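You operate a simulated robot arm through the tools that you are given. There is no shell and no other tool.

The job below is to be done with a simulated robot arm. You get a single attempt, and the scene is never put back.

## Task
Strap the large case to the tension on its label, then arm the tilt indicator.
Fine: both straps; set each pawl lever to draw and leave it there.

Only the result counts: the job must be done as asked and must still hold three seconds after the hand-in. Knocking over, shifting, dropping, spilling or breaking anything else fails it.

## Robot
A 7-joint arm with a two-finger parallel gripper, fixed in place. Base frame: the origin is at the foot of the arm, x ahead of it, y to its left, z up; the work surface is at about z = 0.7. Readings come in m, degrees, newtons and seconds.
Its first joint turns from -132.0 to 132.0 degrees. Payload 3.91 kg.
The TCP is the grasp point between the finger pads, 0.03 m short of the fingertips. In the tool frame z runs along the fingers and y along their closing line. Largest opening 0.11 m; finger width 0.02, thickness 0.01; the body of the gripper, 0.048 by 0.112 m, starts 0.055 m behind the TCP.
Orientation is that of the tool frame in the base frame, as a unit quaternion [w, x, y, z]. With the fingers straight down and closing along the base's y, the tool's x points along the base's -x, its y along +y and its z along -z.

## Interface
- The arm moves only by the tool move_arm. Its arguments are lists of equal length, an entry for each row: "xyz": the shift along the tool's x, y, z in m, a list of three; "rotation": the turn, a rotation vector about the tool's x, y, z in degrees, a list of three; "grip": the opening, from 0 (shut) to 1 (fully open). In form: {"xyz": [[tx, ty, tz], ...], "rotation": [[wx, wy, wz], ...], "grip": [grip, ...]}. A call has 1 to 20 rows; each row is the pose to reach, as a shift and turn from the pose commanded when the call began, along the tool's axes at that moment. A row lasts 0.2 s, in which the tool goes at most 0.05 m and 8.6 degrees; a call with a longer step from one row to the next is refused whole, and so is a gripper value outside its range. A pose out of reach is approached as far as the arm can. The call stops where the force on the tool passes 90 N (or 10 N more than at its start, if that is more) or the arm is blocked; 0.2 s more then pass. Each finger travels about 0.108 m/s and halts on what it meets, pressing with about 25 N; the grip force reading is that of the motor and also rises with nothing between the fingers. The clock runs only during rows and for 0.2 s after the last one: add rows that repeat a pose to give the fingers time. The reply holds the time, the measured pose of the TCP, the force on the tool along the base axes, the opening and the grip force, in the units named above and with some noise, with the torque about the TCP (base axes, N m) and any sound that the robot's microphone picked up, and new pictures: "views" is both (left out), scene, wrist or none.
- Cameras (640 x 400 px; columns grow to the right, rows downward): "scene" is fixed at [0.0496, 0.5, 1.4185]; the picture's right is [0.01, -1.00, 0.00], its down [-0.67, -0.01, -0.74] and it looks along [0.74, 0.01, -0.67] (base axes); focal length 284 px, centre (320, 200). "wrist" rides on the gripper at [0.072, 0.017, -0.103] in the tool frame; the picture's right is [-0.23, 0.97, 0.00], its down [-0.76, -0.18, -0.62] and it looks along [-0.61, -0.14, 0.78] (tool axes); focal length 222 px, centre (320, 200). There is no depth. A picture from a camera that has moved, and an enlarged one, comes with that camera's place and axes in the base frame and with its lens.
- close_up(camera, box): a new picture of the part [left, top, right, bottom] of that camera's present view, enlarged. No time passes.
- job_done(): hands the job in; it is judged then, once.

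Nothing tells you positions but the pictures and the camera data. Unless the task says otherwise, let go and move clear before handing in.

The tools are called after "Emit:" by a JSON object that holds its "name" and its "arguments". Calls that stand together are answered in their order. move_arm: Moves the arm, as the interface text tells. Its arguments: {"type":"object","properties":{"xyz":{"type":"array","items":{"type":"array","items":{"type":"number"}}},"rotation":{"type":"array","items":{"type":"array","items":{"type":"number"}}},"grip":{"type":"array","items":{"type":"number"}},"views":{"type":"string","enum":["both","scene","wrist","none"]}},"required":["xyz","rotation","grip"]} The other tools are called the same way: close_up (camera, box) takes an enlarged picture of a part of a camera's view; job_done () hands the job in.

At the start:

```text
time: 0.0
ee_pos: [0.6808, 0.2389, 1.0439]
orientation: [-0.001, 0.0, 1.0, 0.0]
ft_force: [-0.8, 0.5, 0.2]
torque: [-0.03, 0.03, -0.01]
width: 0.1097
finger_force: 0.1
```

scene: 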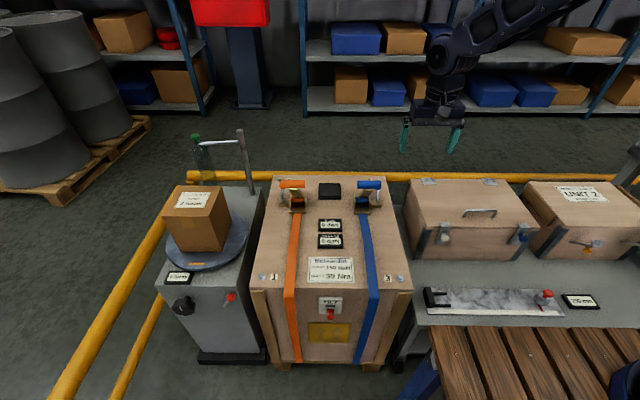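
wrist: 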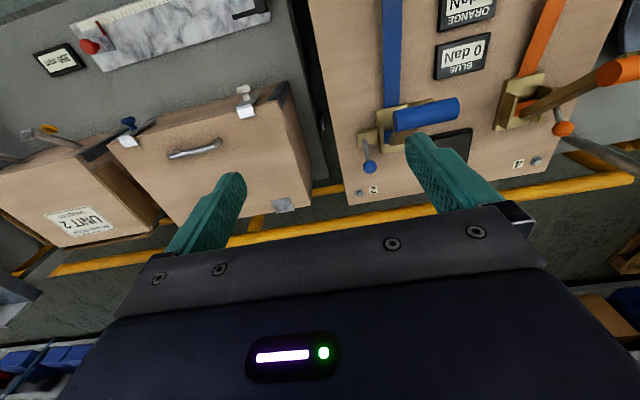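

I see a large case with an orange and a blue ratchet strap, each with its own readout, and a label on the case. I'll zoom in on the label, the ratchets and the tilt indicator before moving.

Emit:
{"name": "close_up", "arguments": {"camera": "scene", "box": [240, 160, 420, 280]}}

Emit:
{"name": "close_up", "arguments": {"camera": "scene", "box": [290, 210, 370, 290]}}

Emit:
{"name": "close_up", "arguments": {"camera": "scene", "box": [290, 280, 370, 350]}}

Emit:
{"name": "close_up", "arguments": {"camera": "wrist", "box": [320, 0, 640, 200]}}

Emit:
{"name": "close_up", "arguments": {"camera": "scene", "box": [265, 165, 400, 225]}}

```text
3.33 times, centred on (330, 220) of scene
camera zoom: at [0.0496, 0.5, 1.4185], right [0.01, -1.0, 0.0], down [-0.67, -0.01, -0.74], along [0.74, 0.01, -0.67], focal length 947 px, centre (287, 133)
```

zoom: 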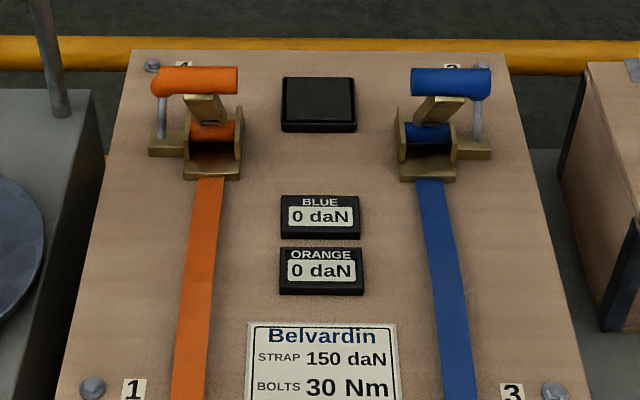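

```text
5.00 times, centred on (330, 250) of scene
camera zoom: at [0.0496, 0.5, 1.4185], right [0.01, -1.0, 0.0], down [-0.67, -0.01, -0.74], along [0.74, 0.01, -0.67], focal length 1420 px, centre (270, -50)
```

zoom: 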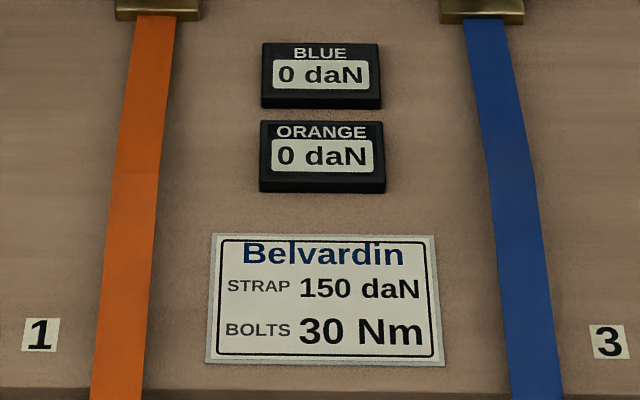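

```text
5.71 times, centred on (330, 315) of scene
camera zoom: at [0.0496, 0.5, 1.4185], right [0.01, -1.0, 0.0], down [-0.67, -0.01, -0.74], along [0.74, 0.01, -0.67], focal length 1623 px, centre (263, -457)
```

zoom: 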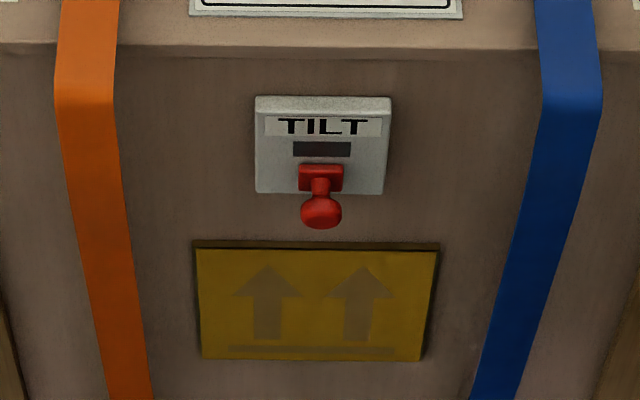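

```text
2.00 times, centred on (480, 100) of wrist
camera zoom: at [0.6076, 0.2552, 1.1473], right [0.23, 0.97, 0.0], down [0.76, -0.18, 0.62], along [0.61, -0.14, -0.78], focal length 444 px, centre (0, 400)
```

zoom: 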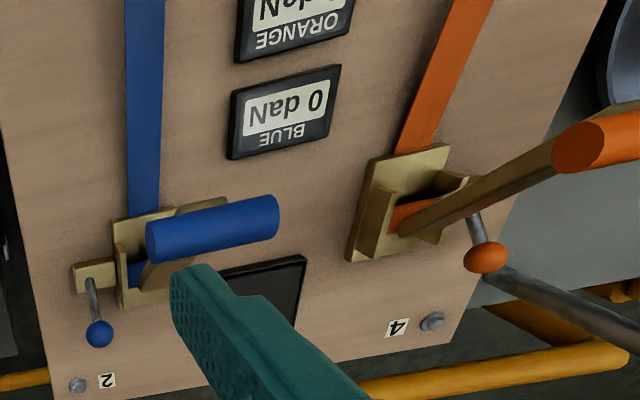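

```text
4.74 times, centred on (332, 195) of scene
camera zoom: at [0.0496, 0.5, 1.4185], right [0.01, -1.0, 0.0], down [-0.67, -0.01, -0.74], along [0.74, 0.01, -0.67], focal length 1347 px, centre (261, 224)
```

zoom: 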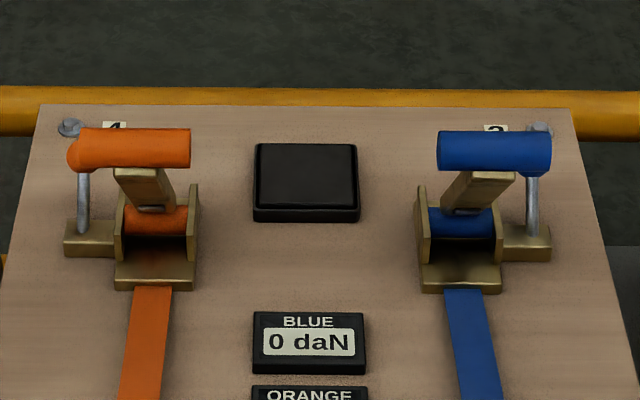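

The label calls for 150 daN on each strap, and both readouts show 0. I'll take a closer look at the pawl levers and their markings.

Emit:
{"name": "close_up", "arguments": {"camera": "wrist", "box": [340, 80, 480, 200]}}

Emit:
{"name": "close_up", "arguments": {"camera": "wrist", "box": [480, 40, 640, 180]}}

Emit:
{"name": "close_up", "arguments": {"camera": "scene", "box": [270, 170, 315, 220]}}

Emit:
{"name": "close_up", "arguments": {"camera": "scene", "box": [345, 170, 390, 220]}}

Emit:
{"name": "close_up", "arguments": {"camera": "scene", "box": [150, 180, 270, 340]}}

Emit:
{"name": "close_up", "arguments": {"camera": "scene", "box": [400, 160, 640, 320]}}

```text
3.33 times, centred on (410, 140) of wrist
camera zoom: at [0.6076, 0.2552, 1.1473], right [0.23, 0.97, 0.0], down [0.76, -0.18, 0.62], along [0.61, -0.14, -0.78], focal length 740 px, centre (20, 400)
```

zoom: 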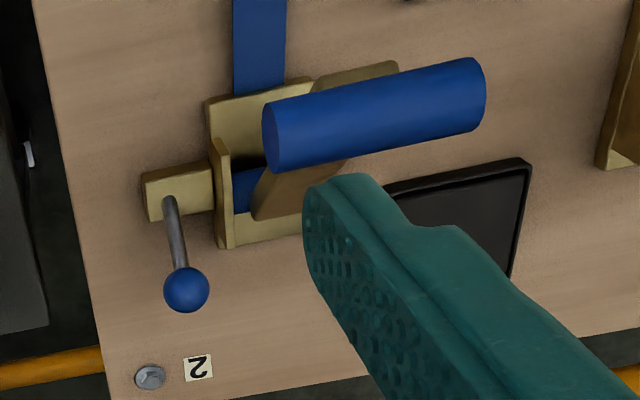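

```text
2.86 times, centred on (560, 110) of wrist
camera zoom: at [0.6076, 0.2552, 1.1473], right [0.23, 0.97, 0.0], down [0.76, -0.18, 0.62], along [0.61, -0.14, -0.78], focal length 635 px, centre (-366, 457)
```

zoom: 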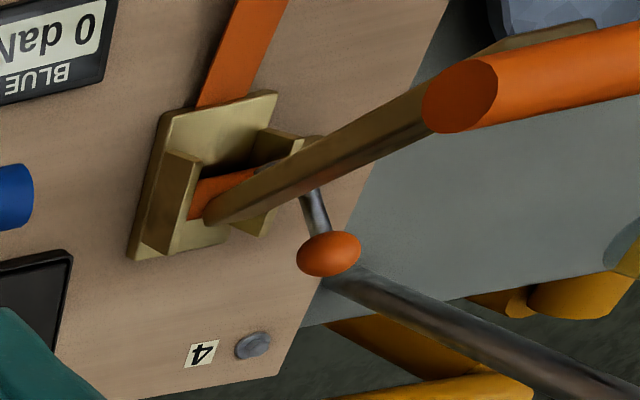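

```text
8.00 times, centred on (292, 195) of scene
camera zoom: at [0.0496, 0.5, 1.4185], right [0.01, -1.0, 0.0], down [-0.67, -0.01, -0.74], along [0.74, 0.01, -0.67], focal length 2273 px, centre (540, 240)
```

zoom: 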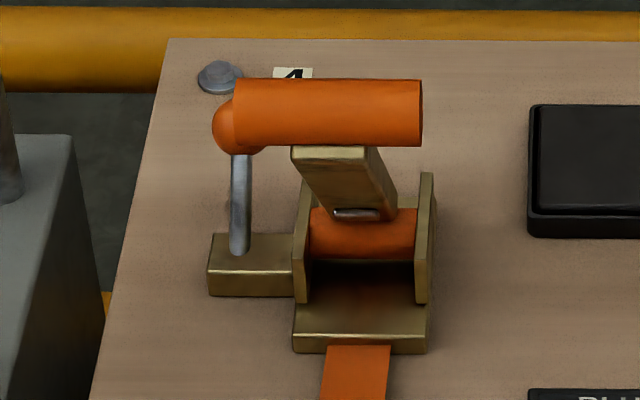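

```text
8.00 times, centred on (368, 195) of scene
camera zoom: at [0.0496, 0.5, 1.4185], right [0.01, -1.0, 0.0], down [-0.67, -0.01, -0.74], along [0.74, 0.01, -0.67], focal length 2273 px, centre (-60, 240)
```

zoom: 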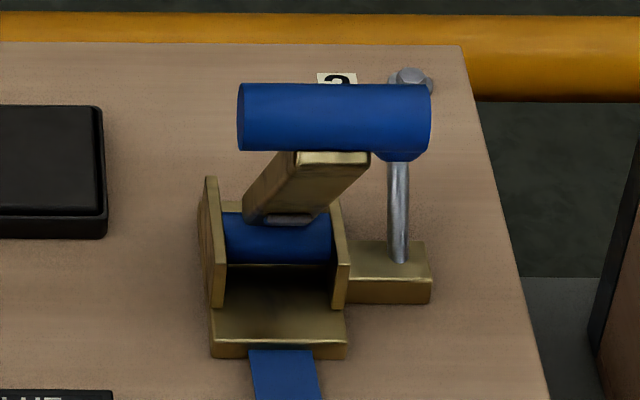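

```text
2.50 times, centred on (210, 260) of scene
camera zoom: at [0.0496, 0.5, 1.4185], right [0.01, -1.0, 0.0], down [-0.67, -0.01, -0.74], along [0.74, 0.01, -0.67], focal length 710 px, centre (595, 50)
```

zoom: 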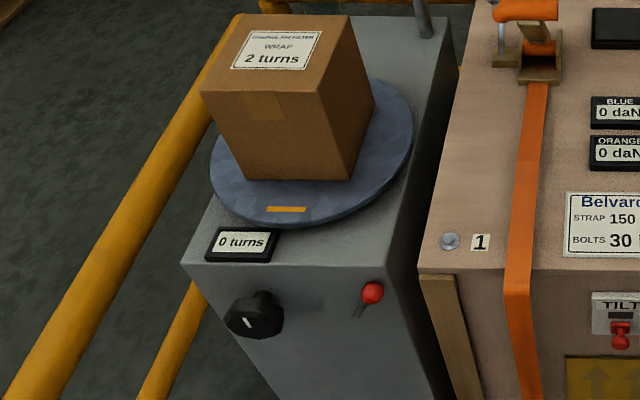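

```text
2.50 times, centred on (520, 240) of scene
camera zoom: at [0.0496, 0.5, 1.4185], right [0.01, -1.0, 0.0], down [-0.67, -0.01, -0.74], along [0.74, 0.01, -0.67], focal length 710 px, centre (-180, 100)
```

zoom: 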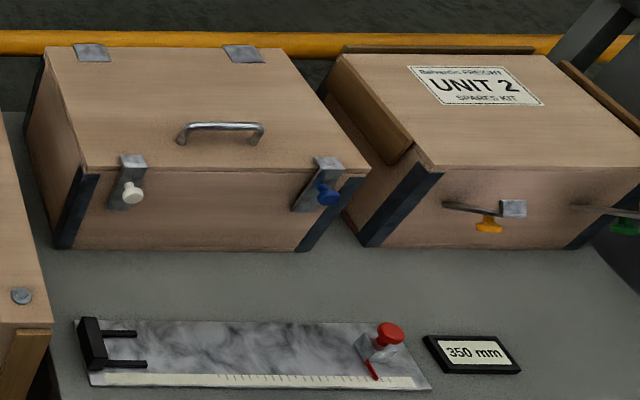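

The pawl levers look like rods leaning away from the robot, and the ratchet handles lean toward it. I'll move the wrist camera closer to the blue ratchet and pawl to check for markings before touching anything.

Emit:
{"name": "move_arm", "arguments": {"xyz": [[-0.01, -0.01, 0.03], [-0.02, -0.02, 0.07], [-0.02, -0.02, 0.1]], "rotation": [[0, 0, 0], [0, 0, 0], [0, 0, 0]], "grip": [0.5, 0.0, 0.0], "views": "both"}}

```text
time: 0.8
ee_pos: [0.699, 0.2153, 0.9438]
orientation: [0.0, 0.001, 1.0, 0.0]
ft_force: [-0.2, -0.2, 0.8]
torque: [-0.04, -0.01, -0.05]
width: 0.0
finger_force: 25.1
camera wrist: at [0.6261, 0.2319, 1.0477], right [0.23, 0.97, 0.0], down [0.76, -0.18, 0.62], along [0.61, -0.14, -0.78], focal length 222 px, centre (320, 200)
```

scene: 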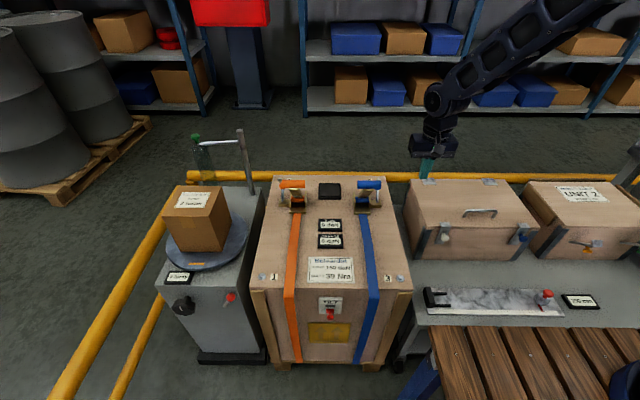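
wrist: 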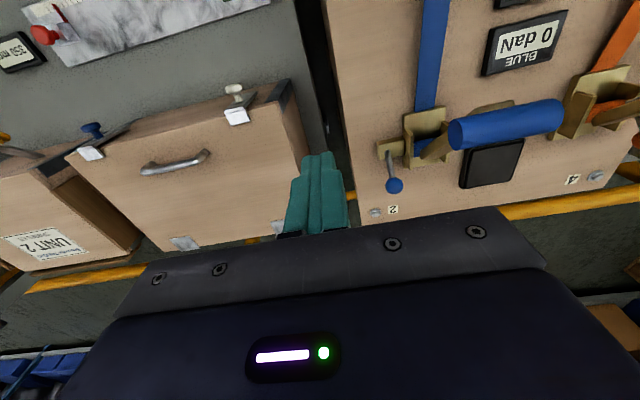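

Emit:
{"name": "close_up", "arguments": {"camera": "wrist", "box": [360, 80, 520, 230]}}

Emit:
{"name": "close_up", "arguments": {"camera": "wrist", "box": [365, 120, 445, 220]}}

```text
2.67 times, centred on (440, 155) of wrist
camera zoom: at [0.6261, 0.2319, 1.0477], right [0.23, 0.97, 0.0], down [0.76, -0.18, 0.62], along [0.61, -0.14, -0.78], focal length 592 px, centre (0, 320)
```

zoom: 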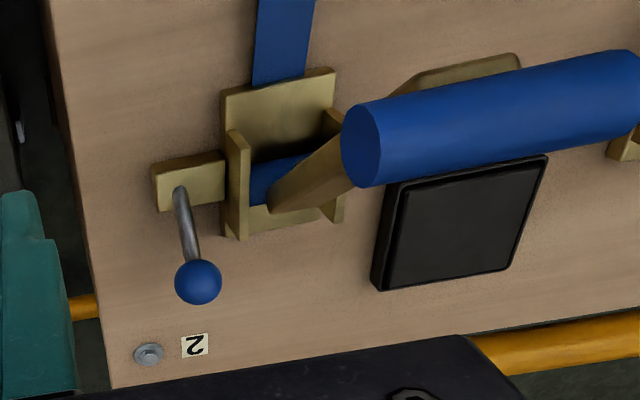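

```text
4.00 times, centred on (405, 170) of wrist
camera zoom: at [0.6261, 0.2319, 1.0477], right [0.23, 0.97, 0.0], down [0.76, -0.18, 0.62], along [0.61, -0.14, -0.78], focal length 888 px, centre (-20, 320)
```

zoom: 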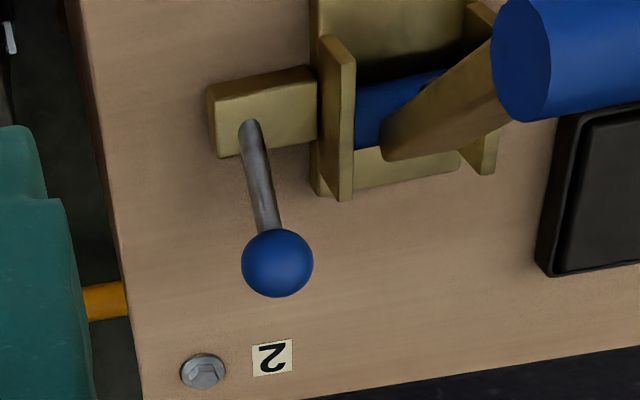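

I see no markings on the pawl block, and the lever leans away from the robot. I'll turn the gripper 90° above the blue handle so the fingers can straddle its crossbar, which also gives a side view of the ratchet.

Emit:
{"name": "move_arm", "arguments": {"xyz": [[0, 0, -0.04], [0, 0, -0.08], [0.01, 0.02, -0.09], [0.02, 0.04, -0.09], [0.03, 0.06, -0.09], [0.04, 0.08, -0.09], [0.04, 0.1, -0.09], [0.04, 0.11, -0.09], [0.04, 0.12, -0.09], [0.04, 0.13, -0.09], [0.04, 0.14, -0.09], [0.04, 0.14, -0.09]], "rotation": [[0, 0, 0], [0, 0, 8.2], [0, 0, 16.4], [0, 0, 24.6], [0, 0, 32.8], [0, 0, 41], [0, 0, 49.2], [0, 0, 57.4], [0, 0, 65.6], [0, 0, 73.8], [0, 0, 82], [0, 0, 90]], "grip": [0, 0, 0, 0, 0, 0, 0, 0, 0, 0, 0, 0], "views": "both"}}

```text
time: 3.4
ee_pos: [0.6609, 0.3589, 1.0355]
orientation: [0.0, 0.708, 0.707, 0.0]
ft_force: [0.2, 0.0, 0.7]
torque: [0.0, 0.01, 0.03]
width: 0.0001
finger_force: 25.1
camera wrist: at [0.6775, 0.4303, 1.1375], right [0.97, -0.23, 0.0], down [-0.18, -0.76, 0.62], along [-0.14, -0.61, -0.78], focal length 222 px, centre (320, 200)
```

scene: 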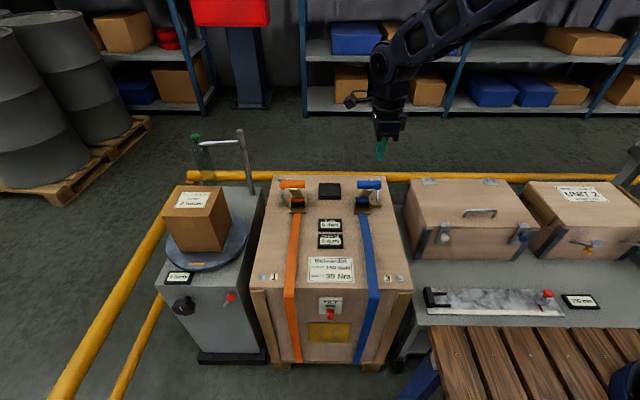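
wrist: 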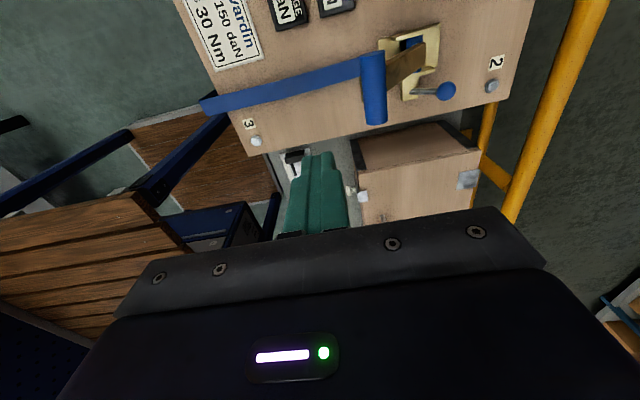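

Emit:
{"name": "close_up", "arguments": {"camera": "wrist", "box": [340, 10, 480, 130]}}

```text
3.33 times, centred on (410, 70) of wrist
camera zoom: at [0.6775, 0.4303, 1.1375], right [0.97, -0.23, 0.0], down [-0.18, -0.76, 0.62], along [-0.14, -0.61, -0.78], focal length 740 px, centre (20, 633)
```

zoom: 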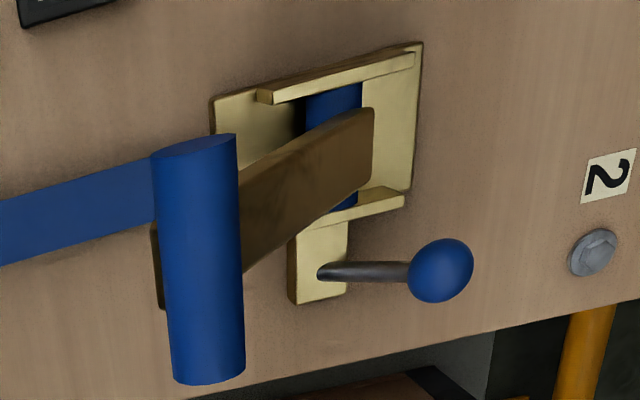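

The blue crossbar centre is near (0.723, 0.360, 0.873), with the handle pivot near (0.80, 0.36, 0.74), so the handle leans about 30° toward the robot. I'll tilt the tool to line up with the handle, open the fingers to about 6 cm, and stop just short of the bar.

Emit:
{"name": "move_arm", "arguments": {"xyz": [[0, 0, 0.01], [0, 0, 0.025], [0, 0, 0.04], [0, 0, 0.055], [0, 0, 0.055]], "rotation": [[-7.5, 0, 0], [-15, 0, 0], [-22.5, 0, 0], [-30, 0, 0], [-30, 0, 0]], "grip": [0.3, 0.55, 0.55, 0.55, 0.55], "views": "both"}}

```text
time: 4.6
ee_pos: [0.6602, 0.3587, 0.9797]
orientation: [0.184, 0.683, 0.683, 0.184]
ft_force: [0.0, -0.2, 0.4]
torque: [0.02, 0.0, -0.02]
width: 0.0605
finger_force: 0.0
camera wrist: at [0.6226, 0.4312, 1.0781], right [0.84, -0.23, 0.49], down [-0.47, -0.76, 0.45], along [0.27, -0.61, -0.75], focal length 222 px, centre (320, 200)
```

scene: 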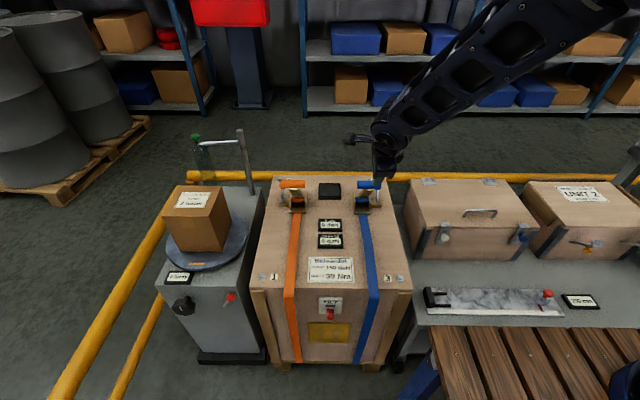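
wrist: 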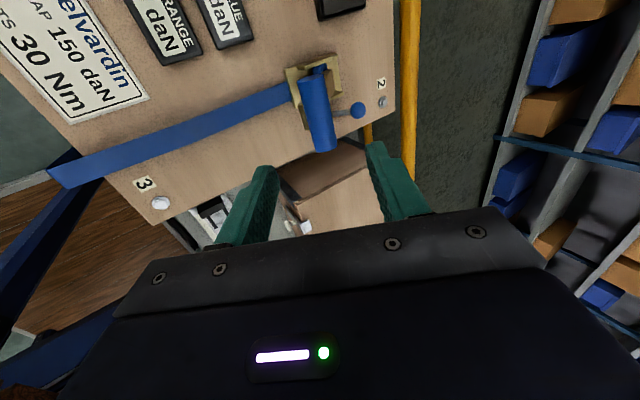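

Emit:
{"name": "close_up", "arguments": {"camera": "wrist", "box": [260, 50, 400, 170]}}

Emit:
{"name": "close_up", "arguments": {"camera": "scene", "box": [340, 120, 420, 220]}}

```text
3.33 times, centred on (330, 110) of wrist
camera zoom: at [0.6226, 0.4312, 1.0781], right [0.84, -0.23, 0.49], down [-0.47, -0.76, 0.45], along [0.27, -0.61, -0.75], focal length 740 px, centre (287, 500)
```

zoom: 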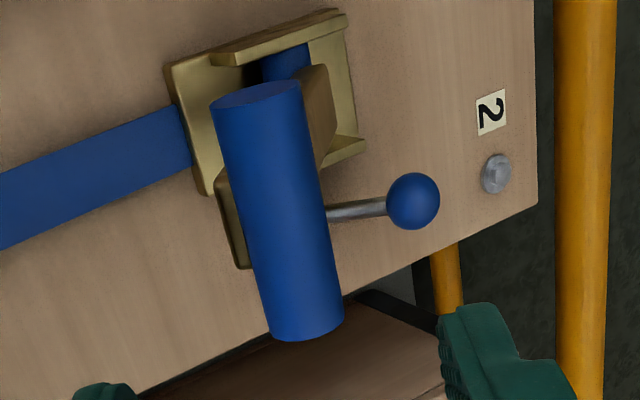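

```text
4.00 times, centred on (380, 170) of scene
camera zoom: at [0.0496, 0.5, 1.4185], right [0.01, -1.0, 0.0], down [-0.67, -0.01, -0.74], along [0.74, 0.01, -0.67], focal length 1136 px, centre (80, 320)
```

zoom: 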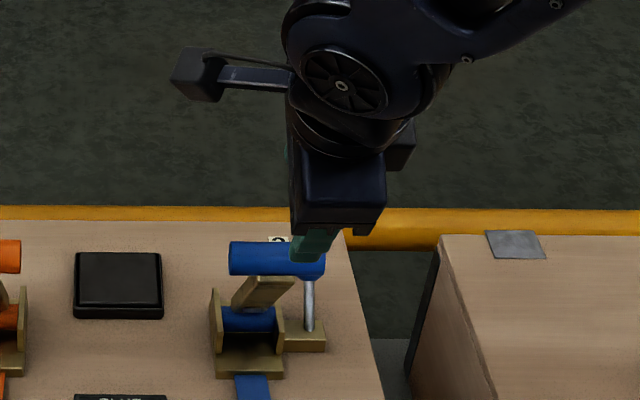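

The tool lines up with the blue handle, with the bar about 0.115 m ahead along the tool axis. I'll advance so the fingers straddle it, then close gently.

Emit:
{"name": "move_arm", "arguments": {"xyz": [[0, 0, 0.04], [0, 0, 0.08], [0, 0, 0.11], [0, 0, 0.11], [0, 0, 0.11]], "rotation": [[0, 0, 0], [0, 0, 0], [0, 0, 0], [0, 0, 0], [0, 0, 0]], "grip": [0.55, 0.55, 0.55, 0.55, 0.55], "views": "both"}}

```text
time: 5.8
ee_pos: [0.7148, 0.3587, 0.8847]
orientation: [0.183, 0.683, 0.683, 0.183]
ft_force: [0.3, 0.4, -0.1]
torque: [-0.04, 0.0, 0.04]
width: 0.0607
finger_force: 0.0
camera wrist: at [0.6774, 0.4312, 0.9822], right [0.84, -0.23, 0.49], down [-0.47, -0.76, 0.45], along [0.27, -0.61, -0.75], focal length 222 px, centre (320, 200)
```

scene: 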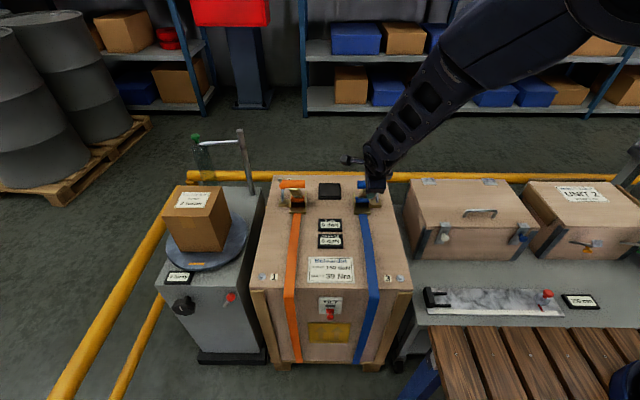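
wrist: 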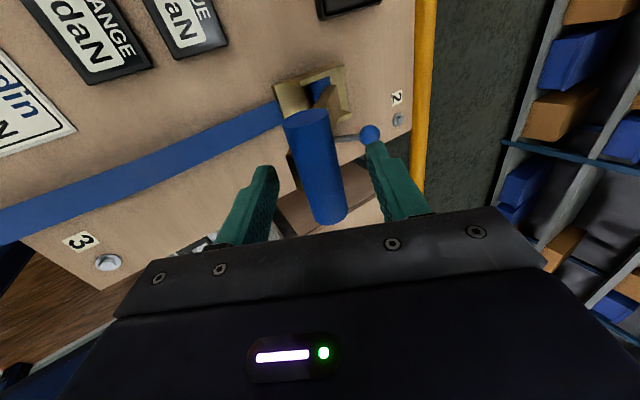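

Emit:
{"name": "close_up", "arguments": {"camera": "wrist", "box": [220, 60, 440, 250]}}

Emit:
{"name": "close_up", "arguments": {"camera": "scene", "box": [340, 140, 420, 220]}}

```text
2.11 times, centred on (330, 155) of wrist
camera zoom: at [0.6774, 0.4312, 0.9822], right [0.84, -0.23, 0.49], down [-0.47, -0.76, 0.45], along [0.27, -0.61, -0.75], focal length 468 px, centre (299, 295)
```

zoom: 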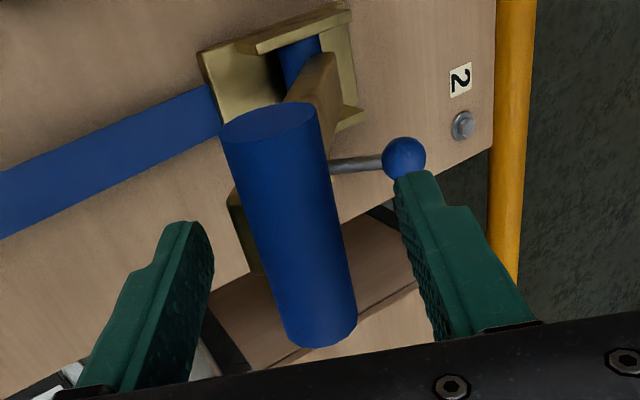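

```text
5.00 times, centred on (380, 180) of scene
camera zoom: at [0.0496, 0.5, 1.4185], right [0.01, -1.0, 0.0], down [-0.67, -0.01, -0.74], along [0.74, 0.01, -0.67], focal length 1420 px, centre (20, 300)
```

zoom: 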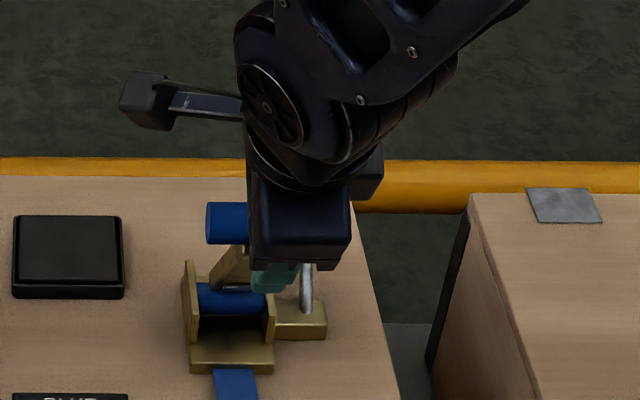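

The fingers straddle the handle. I'll narrow the gap slightly, swing the handle a few degrees toward the robot, and watch the force and the readouts.

Emit:
{"name": "move_arm", "arguments": {"xyz": [[0, 0, 0], [0, 0, 0], [0, -0.0059, 0.0001], [0, -0.0117, 0.0004], [0, -0.0176, 0.0009], [0, -0.0234, 0.0016], [0, -0.0292, 0.0026], [0, -0.0349, 0.0037]], "rotation": [[0, 0, 0], [0, 0, 0], [-2, 0, 0], [-4, 0, 0], [-6, 0, 0], [-8, 0, 0], [-10, 0, 0], [-12, 0, 0]], "grip": [0.45, 0.41, 0.41, 0.41, 0.41, 0.41, 0.41, 0.41], "views": "both"}}

```text
time: 7.6
ee_pos: [0.6883, 0.3592, 0.8641]
orientation: [0.254, 0.66, 0.66, 0.254]
ft_force: [1.6, -0.1, 0.3]
torque: [0.02, -0.02, -0.02]
width: 0.0453
finger_force: 0.7
camera wrist: at [0.6306, 0.4308, 0.9523], right [0.72, -0.23, 0.65], down [-0.55, -0.76, 0.34], along [0.42, -0.61, -0.68], focal length 222 px, centre (320, 200)
```

scene: 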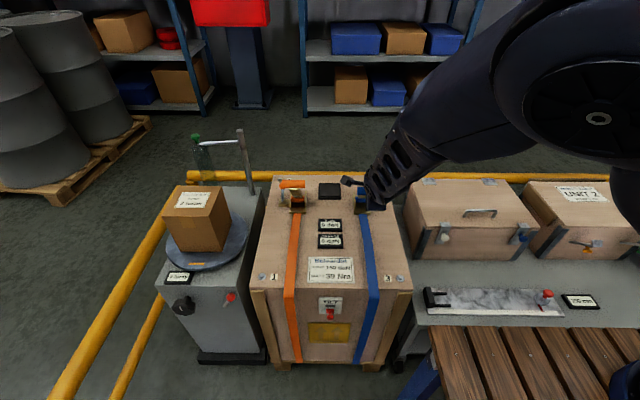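
wrist: 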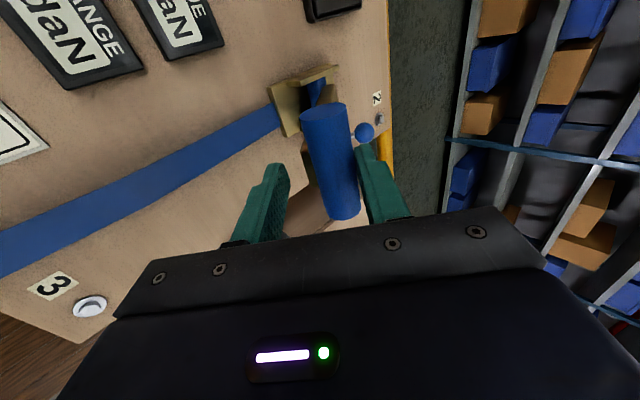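

Emit:
{"name": "close_up", "arguments": {"camera": "scene", "box": [310, 210, 350, 255]}}

Emit:
{"name": "close_up", "arguments": {"camera": "wrist", "box": [220, 60, 440, 250]}}

Emit:
{"name": "close_up", "arguments": {"camera": "scene", "box": [340, 140, 420, 220]}}

```text
8.89 times, centred on (330, 232) of scene
camera zoom: at [0.0496, 0.5, 1.4185], right [0.01, -1.0, 0.0], down [-0.67, -0.01, -0.74], along [0.74, 0.01, -0.67], focal length 2525 px, centre (231, -89)
```

zoom: 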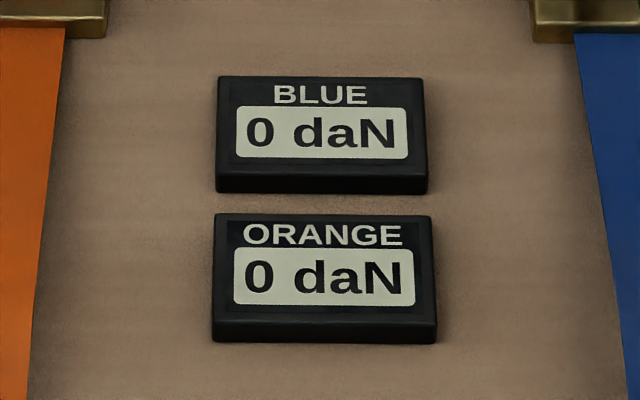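

```text
2.11 times, centred on (330, 155) of wrist
camera zoom: at [0.6306, 0.4308, 0.9523], right [0.72, -0.23, 0.65], down [-0.55, -0.76, 0.34], along [0.42, -0.61, -0.68], focal length 468 px, centre (299, 295)
```

zoom: 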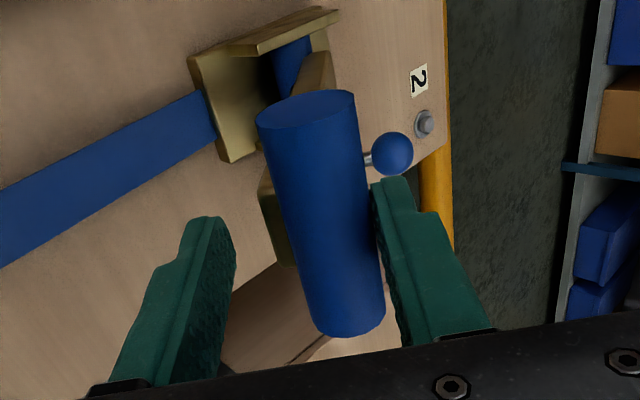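

```text
5.00 times, centred on (380, 180) of scene
camera zoom: at [0.0496, 0.5, 1.4185], right [0.01, -1.0, 0.0], down [-0.67, -0.01, -0.74], along [0.74, 0.01, -0.67], focal length 1420 px, centre (20, 300)
```

zoom: 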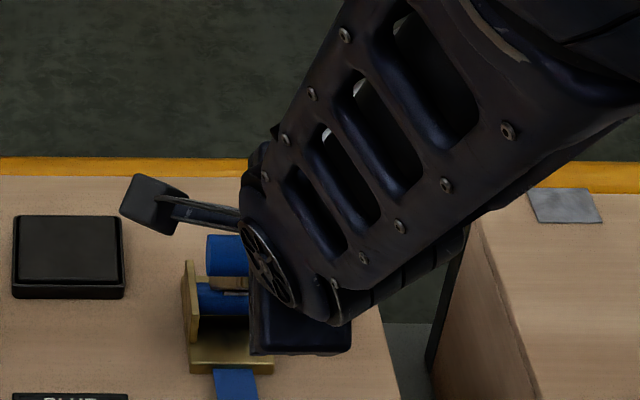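

The handle moved freely toward the robot with no tension and no click. Now I'll swing it the other way, away from the robot, to see what that direction does with the pawl in its current position.

Emit:
{"name": "move_arm", "arguments": {"xyz": [[0, 0.0117, 0.0004], [0, 0.0234, 0.0016], [0, 0.0349, 0.0037], [0, 0.0463, 0.0065], [0, 0.0575, 0.0101], [0, 0.0683, 0.0145], [0, 0.0789, 0.0197], [0, 0.089, 0.0255], [0, 0.0987, 0.0321]], "rotation": [[4, 0, 0], [8, 0, 0], [12, 0, 0], [16, 0, 0], [20, 0, 0], [24, 0, 0], [28, 0, 0], [32, 0, 0], [36, 0, 0]], "grip": [0.41, 0.41, 0.41, 0.41, 0.41, 0.41, 0.41, 0.41, 0.41], "views": "both"}}

Emit:
{"name": "close_up", "arguments": {"camera": "scene", "box": [310, 210, 350, 255]}}

```text
time: 9.5
ee_pos: [0.7591, 0.36, 0.8976]
orientation: [0.053, 0.703, 0.707, 0.048]
ft_force: [-51.3, -6.2, -4.3]
torque: [-0.8, 1.5, 0.24]
width: 0.1025
finger_force: 26.1
stopped in row 9: the force on the tool passed its limit at 100 N (the readings are from after the stop); the commanded pose is now the measured one
camera wrist: at [0.7605, 0.4324, 1.0018], right [0.96, -0.22, 0.14], down [-0.26, -0.76, 0.6], along [-0.03, -0.61, -0.79], focal length 222 px, centre (320, 200)
```

scene: 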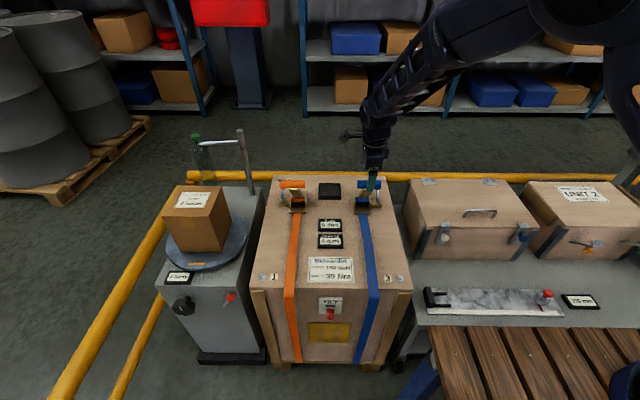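
wrist: 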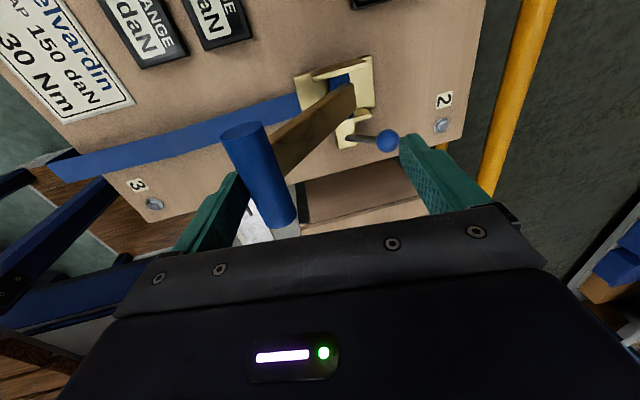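

```text
8.89 times, centred on (330, 232) of scene
camera zoom: at [0.0496, 0.5, 1.4185], right [0.01, -1.0, 0.0], down [-0.67, -0.01, -0.74], along [0.74, 0.01, -0.67], focal length 2525 px, centre (231, -89)
```

zoom: 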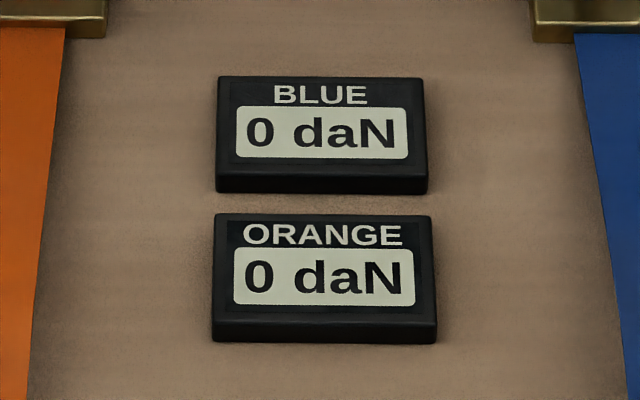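

The handle stopped at what looks like its outer limit, which was its starting position, and that pushed the fingers open. The working stroke is therefore toward the robot. I'll back off to the straddle pose first.

Emit:
{"name": "move_arm", "arguments": {"xyz": [[0, -0.012, 0.0017], [0, -0.023, 0.0033], [0, -0.034, 0.005], [0, -0.0457, 0.0066], [0, -0.0457, 0.0066]], "rotation": [[-5.5, 0, 0], [-11, 0, 0], [-16.5, 0, 0], [-22, 0, 0], [-22, 0, 0]], "grip": [0.7, 0.55, 0.5, 0.5, 0.5], "views": "wrist"}}

```text
time: 10.0
ee_pos: [0.7414, 0.3597, 0.9012]
orientation: [0.104, 0.697, 0.701, 0.104]
ft_force: [-59.0, -21.3, 55.4]
torque: [-1.44, 4.03, 1.1]
width: 0.0805
finger_force: 20.1
stopped in row 2: the force on the tool passed its limit at 105 N (the readings are from after the stop); the commanded pose is now the measured one
camera wrist: at [0.7277, 0.4321, 1.004], right [0.93, -0.22, 0.28], down [-0.35, -0.76, 0.55], along [0.1, -0.61, -0.79], focal length 222 px, centre (320, 200)
```

wrist: 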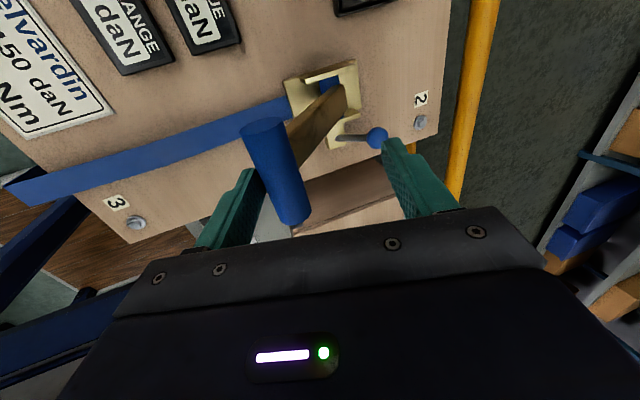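

The finger on the robot side is still pressing on the bar. I'll open up, translate back first, and only then rotate.

Emit:
{"name": "move_arm", "arguments": {"xyz": [[0, -0.01, 0], [0, -0.02, 0], [0, -0.027, 0], [0, -0.0287, 0.004], [0, -0.0303, 0.008], [0, -0.0303, 0.008]], "rotation": [[0, 0, 0], [0, 0, 0], [0, 0, 0], [-6.5, 0, 0], [-13, 0, 0], [-13, 0, 0]], "grip": [0.8, 0.8, 0.8, 0.8, 0.65, 0.5], "views": "wrist"}}

```text
time: 11.4
ee_pos: [0.7204, 0.3602, 0.8822]
orientation: [0.185, 0.682, 0.684, 0.184]
ft_force: [-0.2, 0.6, 1.0]
torque: [-0.01, -0.01, -0.01]
width: 0.0547
finger_force: 0.1
camera wrist: at [0.6831, 0.4326, 0.9796], right [0.84, -0.22, 0.49], down [-0.46, -0.76, 0.45], along [0.27, -0.61, -0.75], focal length 222 px, centre (320, 200)
```

wrist: 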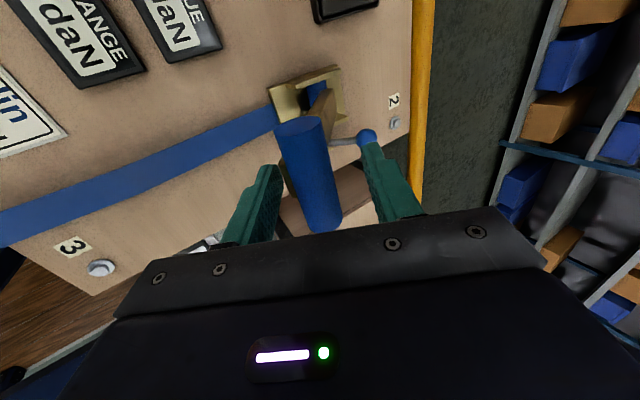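

Now I'll pull the handle toward the robot in a longer stroke, with the pawl unchanged, and see whether the tension reading or clicks appear.

Emit:
{"name": "move_arm", "arguments": {"xyz": [[0, -0.0138, -0.0046], [0, -0.0255, -0.0034], [0, -0.0371, -0.0013], [0, -0.0485, 0.0014], [0, -0.0596, 0.0051], [0, -0.0696, 0.0091], [0, -0.0792, 0.0138]], "rotation": [[-4, 0, 0], [-8, 0, 0], [-12, 0, 0], [-16, 0, 0], [-20, 0, 0], [-20, 0, 0], [-20, 0, 0]], "grip": [0.5, 0.5, 0.5, 0.5, 0.5, 0.5, 0.5], "views": "both"}}

Emit:
{"name": "close_up", "arguments": {"camera": "scene", "box": [310, 210, 350, 255]}}

Emit:
{"name": "close_up", "arguments": {"camera": "wrist", "box": [220, 60, 440, 250]}}

```text
time: 13.0
ee_pos: [0.6591, 0.3611, 0.83]
orientation: [0.3, 0.639, 0.642, 0.3]
ft_force: [1.0, 0.0, 1.1]
torque: [0.01, -0.03, 0.0]
width: 0.0558
finger_force: 0.4
camera wrist: at [0.5904, 0.4325, 0.909], right [0.62, -0.22, 0.75], down [-0.59, -0.76, 0.26], along [0.51, -0.61, -0.61], focal length 222 px, centre (320, 200)
```

scene: 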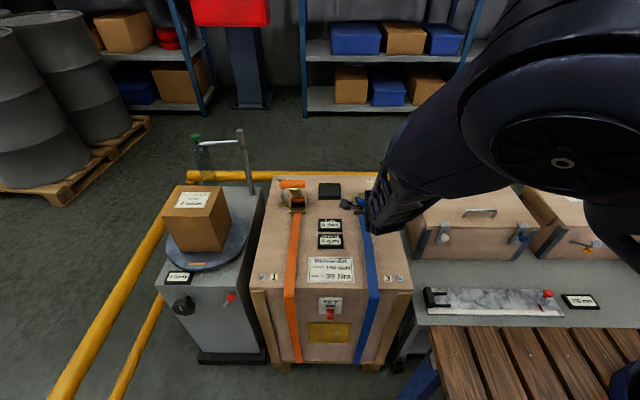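
wrist: 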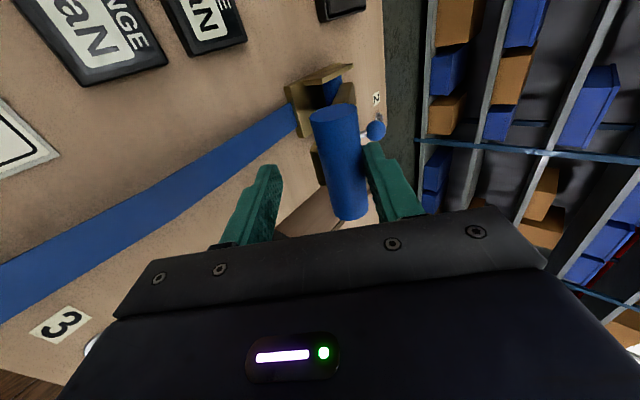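

```text
8.89 times, centred on (330, 232) of scene
camera zoom: at [0.0496, 0.5, 1.4185], right [0.01, -1.0, 0.0], down [-0.67, -0.01, -0.74], along [0.74, 0.01, -0.67], focal length 2525 px, centre (231, -89)
```

zoom: 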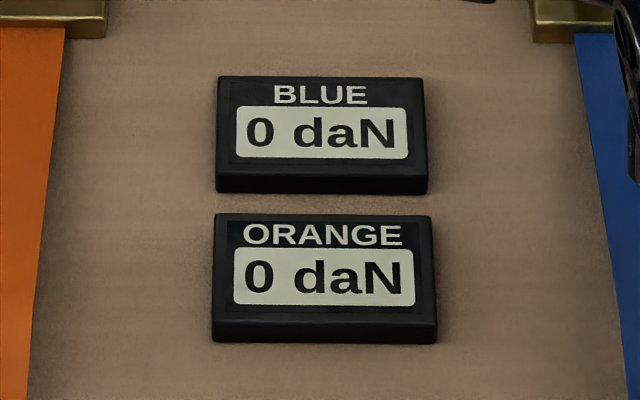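

```text
2.11 times, centred on (330, 155) of wrist
camera zoom: at [0.5904, 0.4325, 0.909], right [0.62, -0.22, 0.75], down [-0.59, -0.76, 0.26], along [0.51, -0.61, -0.61], focal length 468 px, centre (299, 295)
```

zoom: 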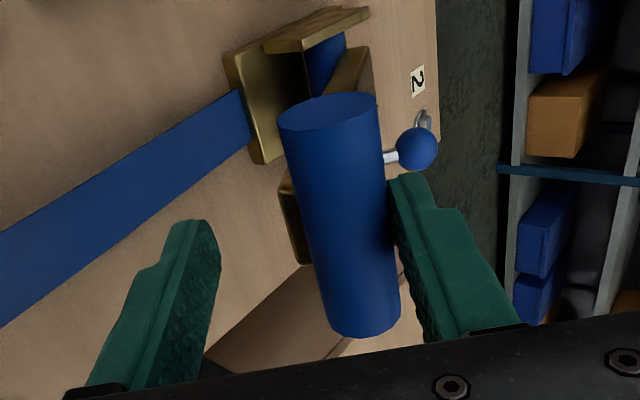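

With the lever leaning away from the robot, about 25° of handle pull gives no click and no tension, so this looks like the free position. I'll pull a bit further to find the lower end of the stroke.

Emit:
{"name": "move_arm", "arguments": {"xyz": [[0, -0.0104, 0.0012], [0, -0.0209, 0.0038], [0, -0.031, 0.0071], [0, -0.041, 0.0112]], "rotation": [[0, 0, 0], [0, 0, 0], [0, 0, 0], [0, 0, 0]], "grip": [0.5, 0.5, 0.5, 0.5], "views": "both"}}

Emit:
{"name": "close_up", "arguments": {"camera": "scene", "box": [310, 210, 350, 255]}}

Emit:
{"name": "close_up", "arguments": {"camera": "wrist", "box": [220, 60, 440, 250]}}

```text
time: 14.0
ee_pos: [0.6409, 0.3604, 0.7905]
orientation: [0.299, 0.64, 0.641, 0.3]
ft_force: [1.0, -0.8, 1.3]
torque: [0.02, -0.05, 0.05]
width: 0.0561
finger_force: 1.3
camera wrist: at [0.5721, 0.4323, 0.8696], right [0.62, -0.22, 0.75], down [-0.59, -0.76, 0.26], along [0.51, -0.61, -0.61], focal length 222 px, centre (320, 200)
```

scene: 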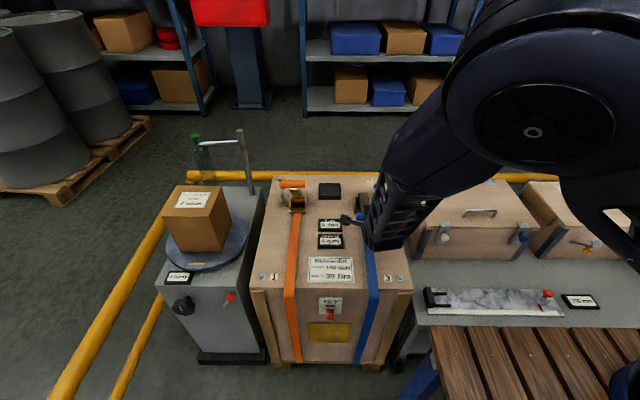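
wrist: 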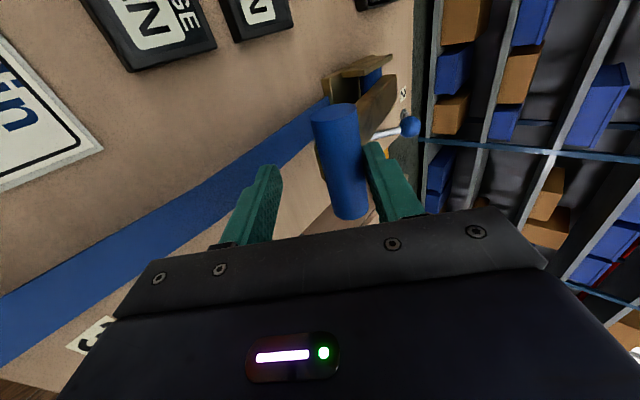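

```text
8.89 times, centred on (330, 232) of scene
camera zoom: at [0.0496, 0.5, 1.4185], right [0.01, -1.0, 0.0], down [-0.67, -0.01, -0.74], along [0.74, 0.01, -0.67], focal length 2525 px, centre (231, -89)
```

zoom: 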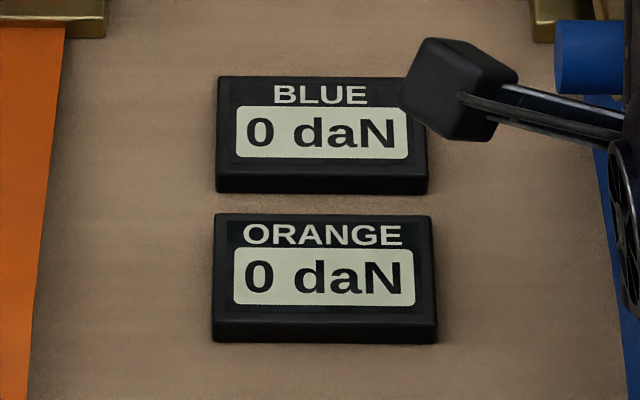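

```text
2.11 times, centred on (330, 155) of wrist
camera zoom: at [0.5721, 0.4323, 0.8696], right [0.62, -0.22, 0.75], down [-0.59, -0.76, 0.26], along [0.51, -0.61, -0.61], focal length 468 px, centre (299, 295)
```

zoom: 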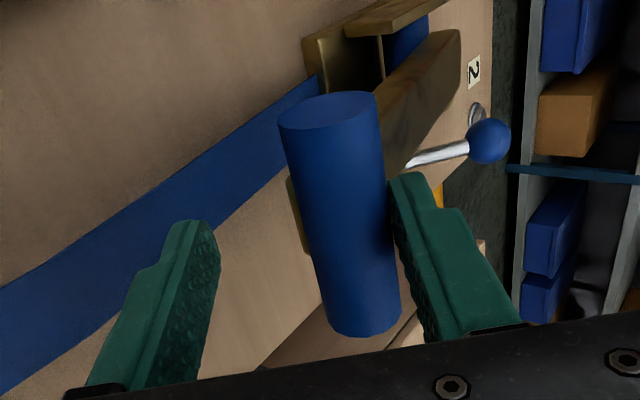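

The handle swings freely down to about -70° with no resistance, so this pawl setting doesn't draw. I'll leave the handle down, retreat, and turn the tool vertical to flip the blue pawl lever toward the robot.

Emit:
{"name": "move_arm", "arguments": {"xyz": [[0, 0, 0], [0, 0, -0.04], [0, 0, -0.08], [0, 0, -0.12], [0, 0.0333, -0.148], [0, 0.0666, -0.176], [0, 0.0996, -0.2036]], "rotation": [[0, 0, 0], [0, 0, 0], [0, 0, 0], [0, 0, 0], [8, 0, 0], [16, 0, 0], [24, 0, 0]], "grip": [0.7, 0.7, 0.7, 0.7, 0.7, 0.7, 0.7], "views": "none"}}

Emit:
{"name": "move_arm", "arguments": {"xyz": [[0, 0, 0], [0, 0, 0], [0, 0, 0], [0, 0, 0]], "rotation": [[6.5, 0, 0], [13, 0, 0], [19.5, 0, 0], [26, 0, 0]], "grip": [0.3, 0.0, 0.0, 0.0], "views": "both"}}

```text
time: 15.6
ee_pos: [0.5476, 0.3601, 0.9974]
orientation: [0.16, 0.687, 0.69, 0.159]
ft_force: [0.4, -0.3, -0.6]
torque: [0.05, 0.03, -0.01]
width: 0.0766
finger_force: 0.0
```

```text
time: 16.6
ee_pos: [0.5491, 0.3616, 1.0003]
orientation: [0.001, 0.705, 0.709, 0.001]
ft_force: [0.1, -0.1, 0.6]
torque: [-0.04, 0.0, 0.03]
width: 0.0
finger_force: 25.1
camera wrist: at [0.564, 0.4326, 1.1031], right [0.97, -0.22, 0.0], down [-0.18, -0.76, 0.62], along [-0.14, -0.61, -0.78], focal length 222 px, centre (320, 200)
```

scene: 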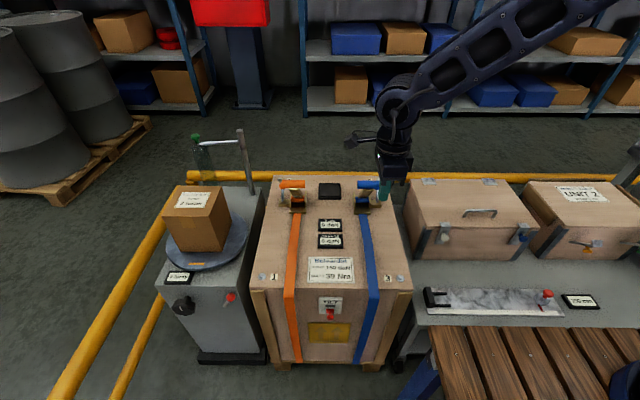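
wrist: 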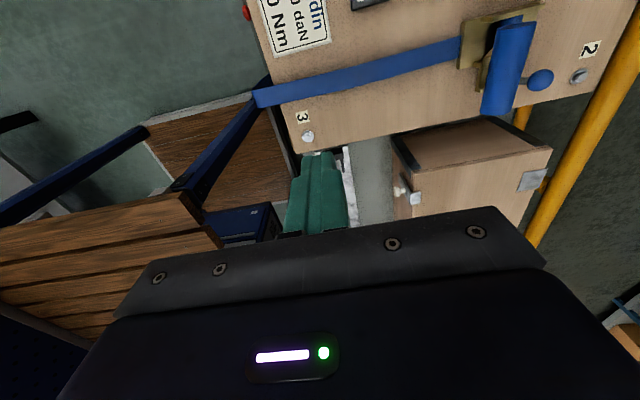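

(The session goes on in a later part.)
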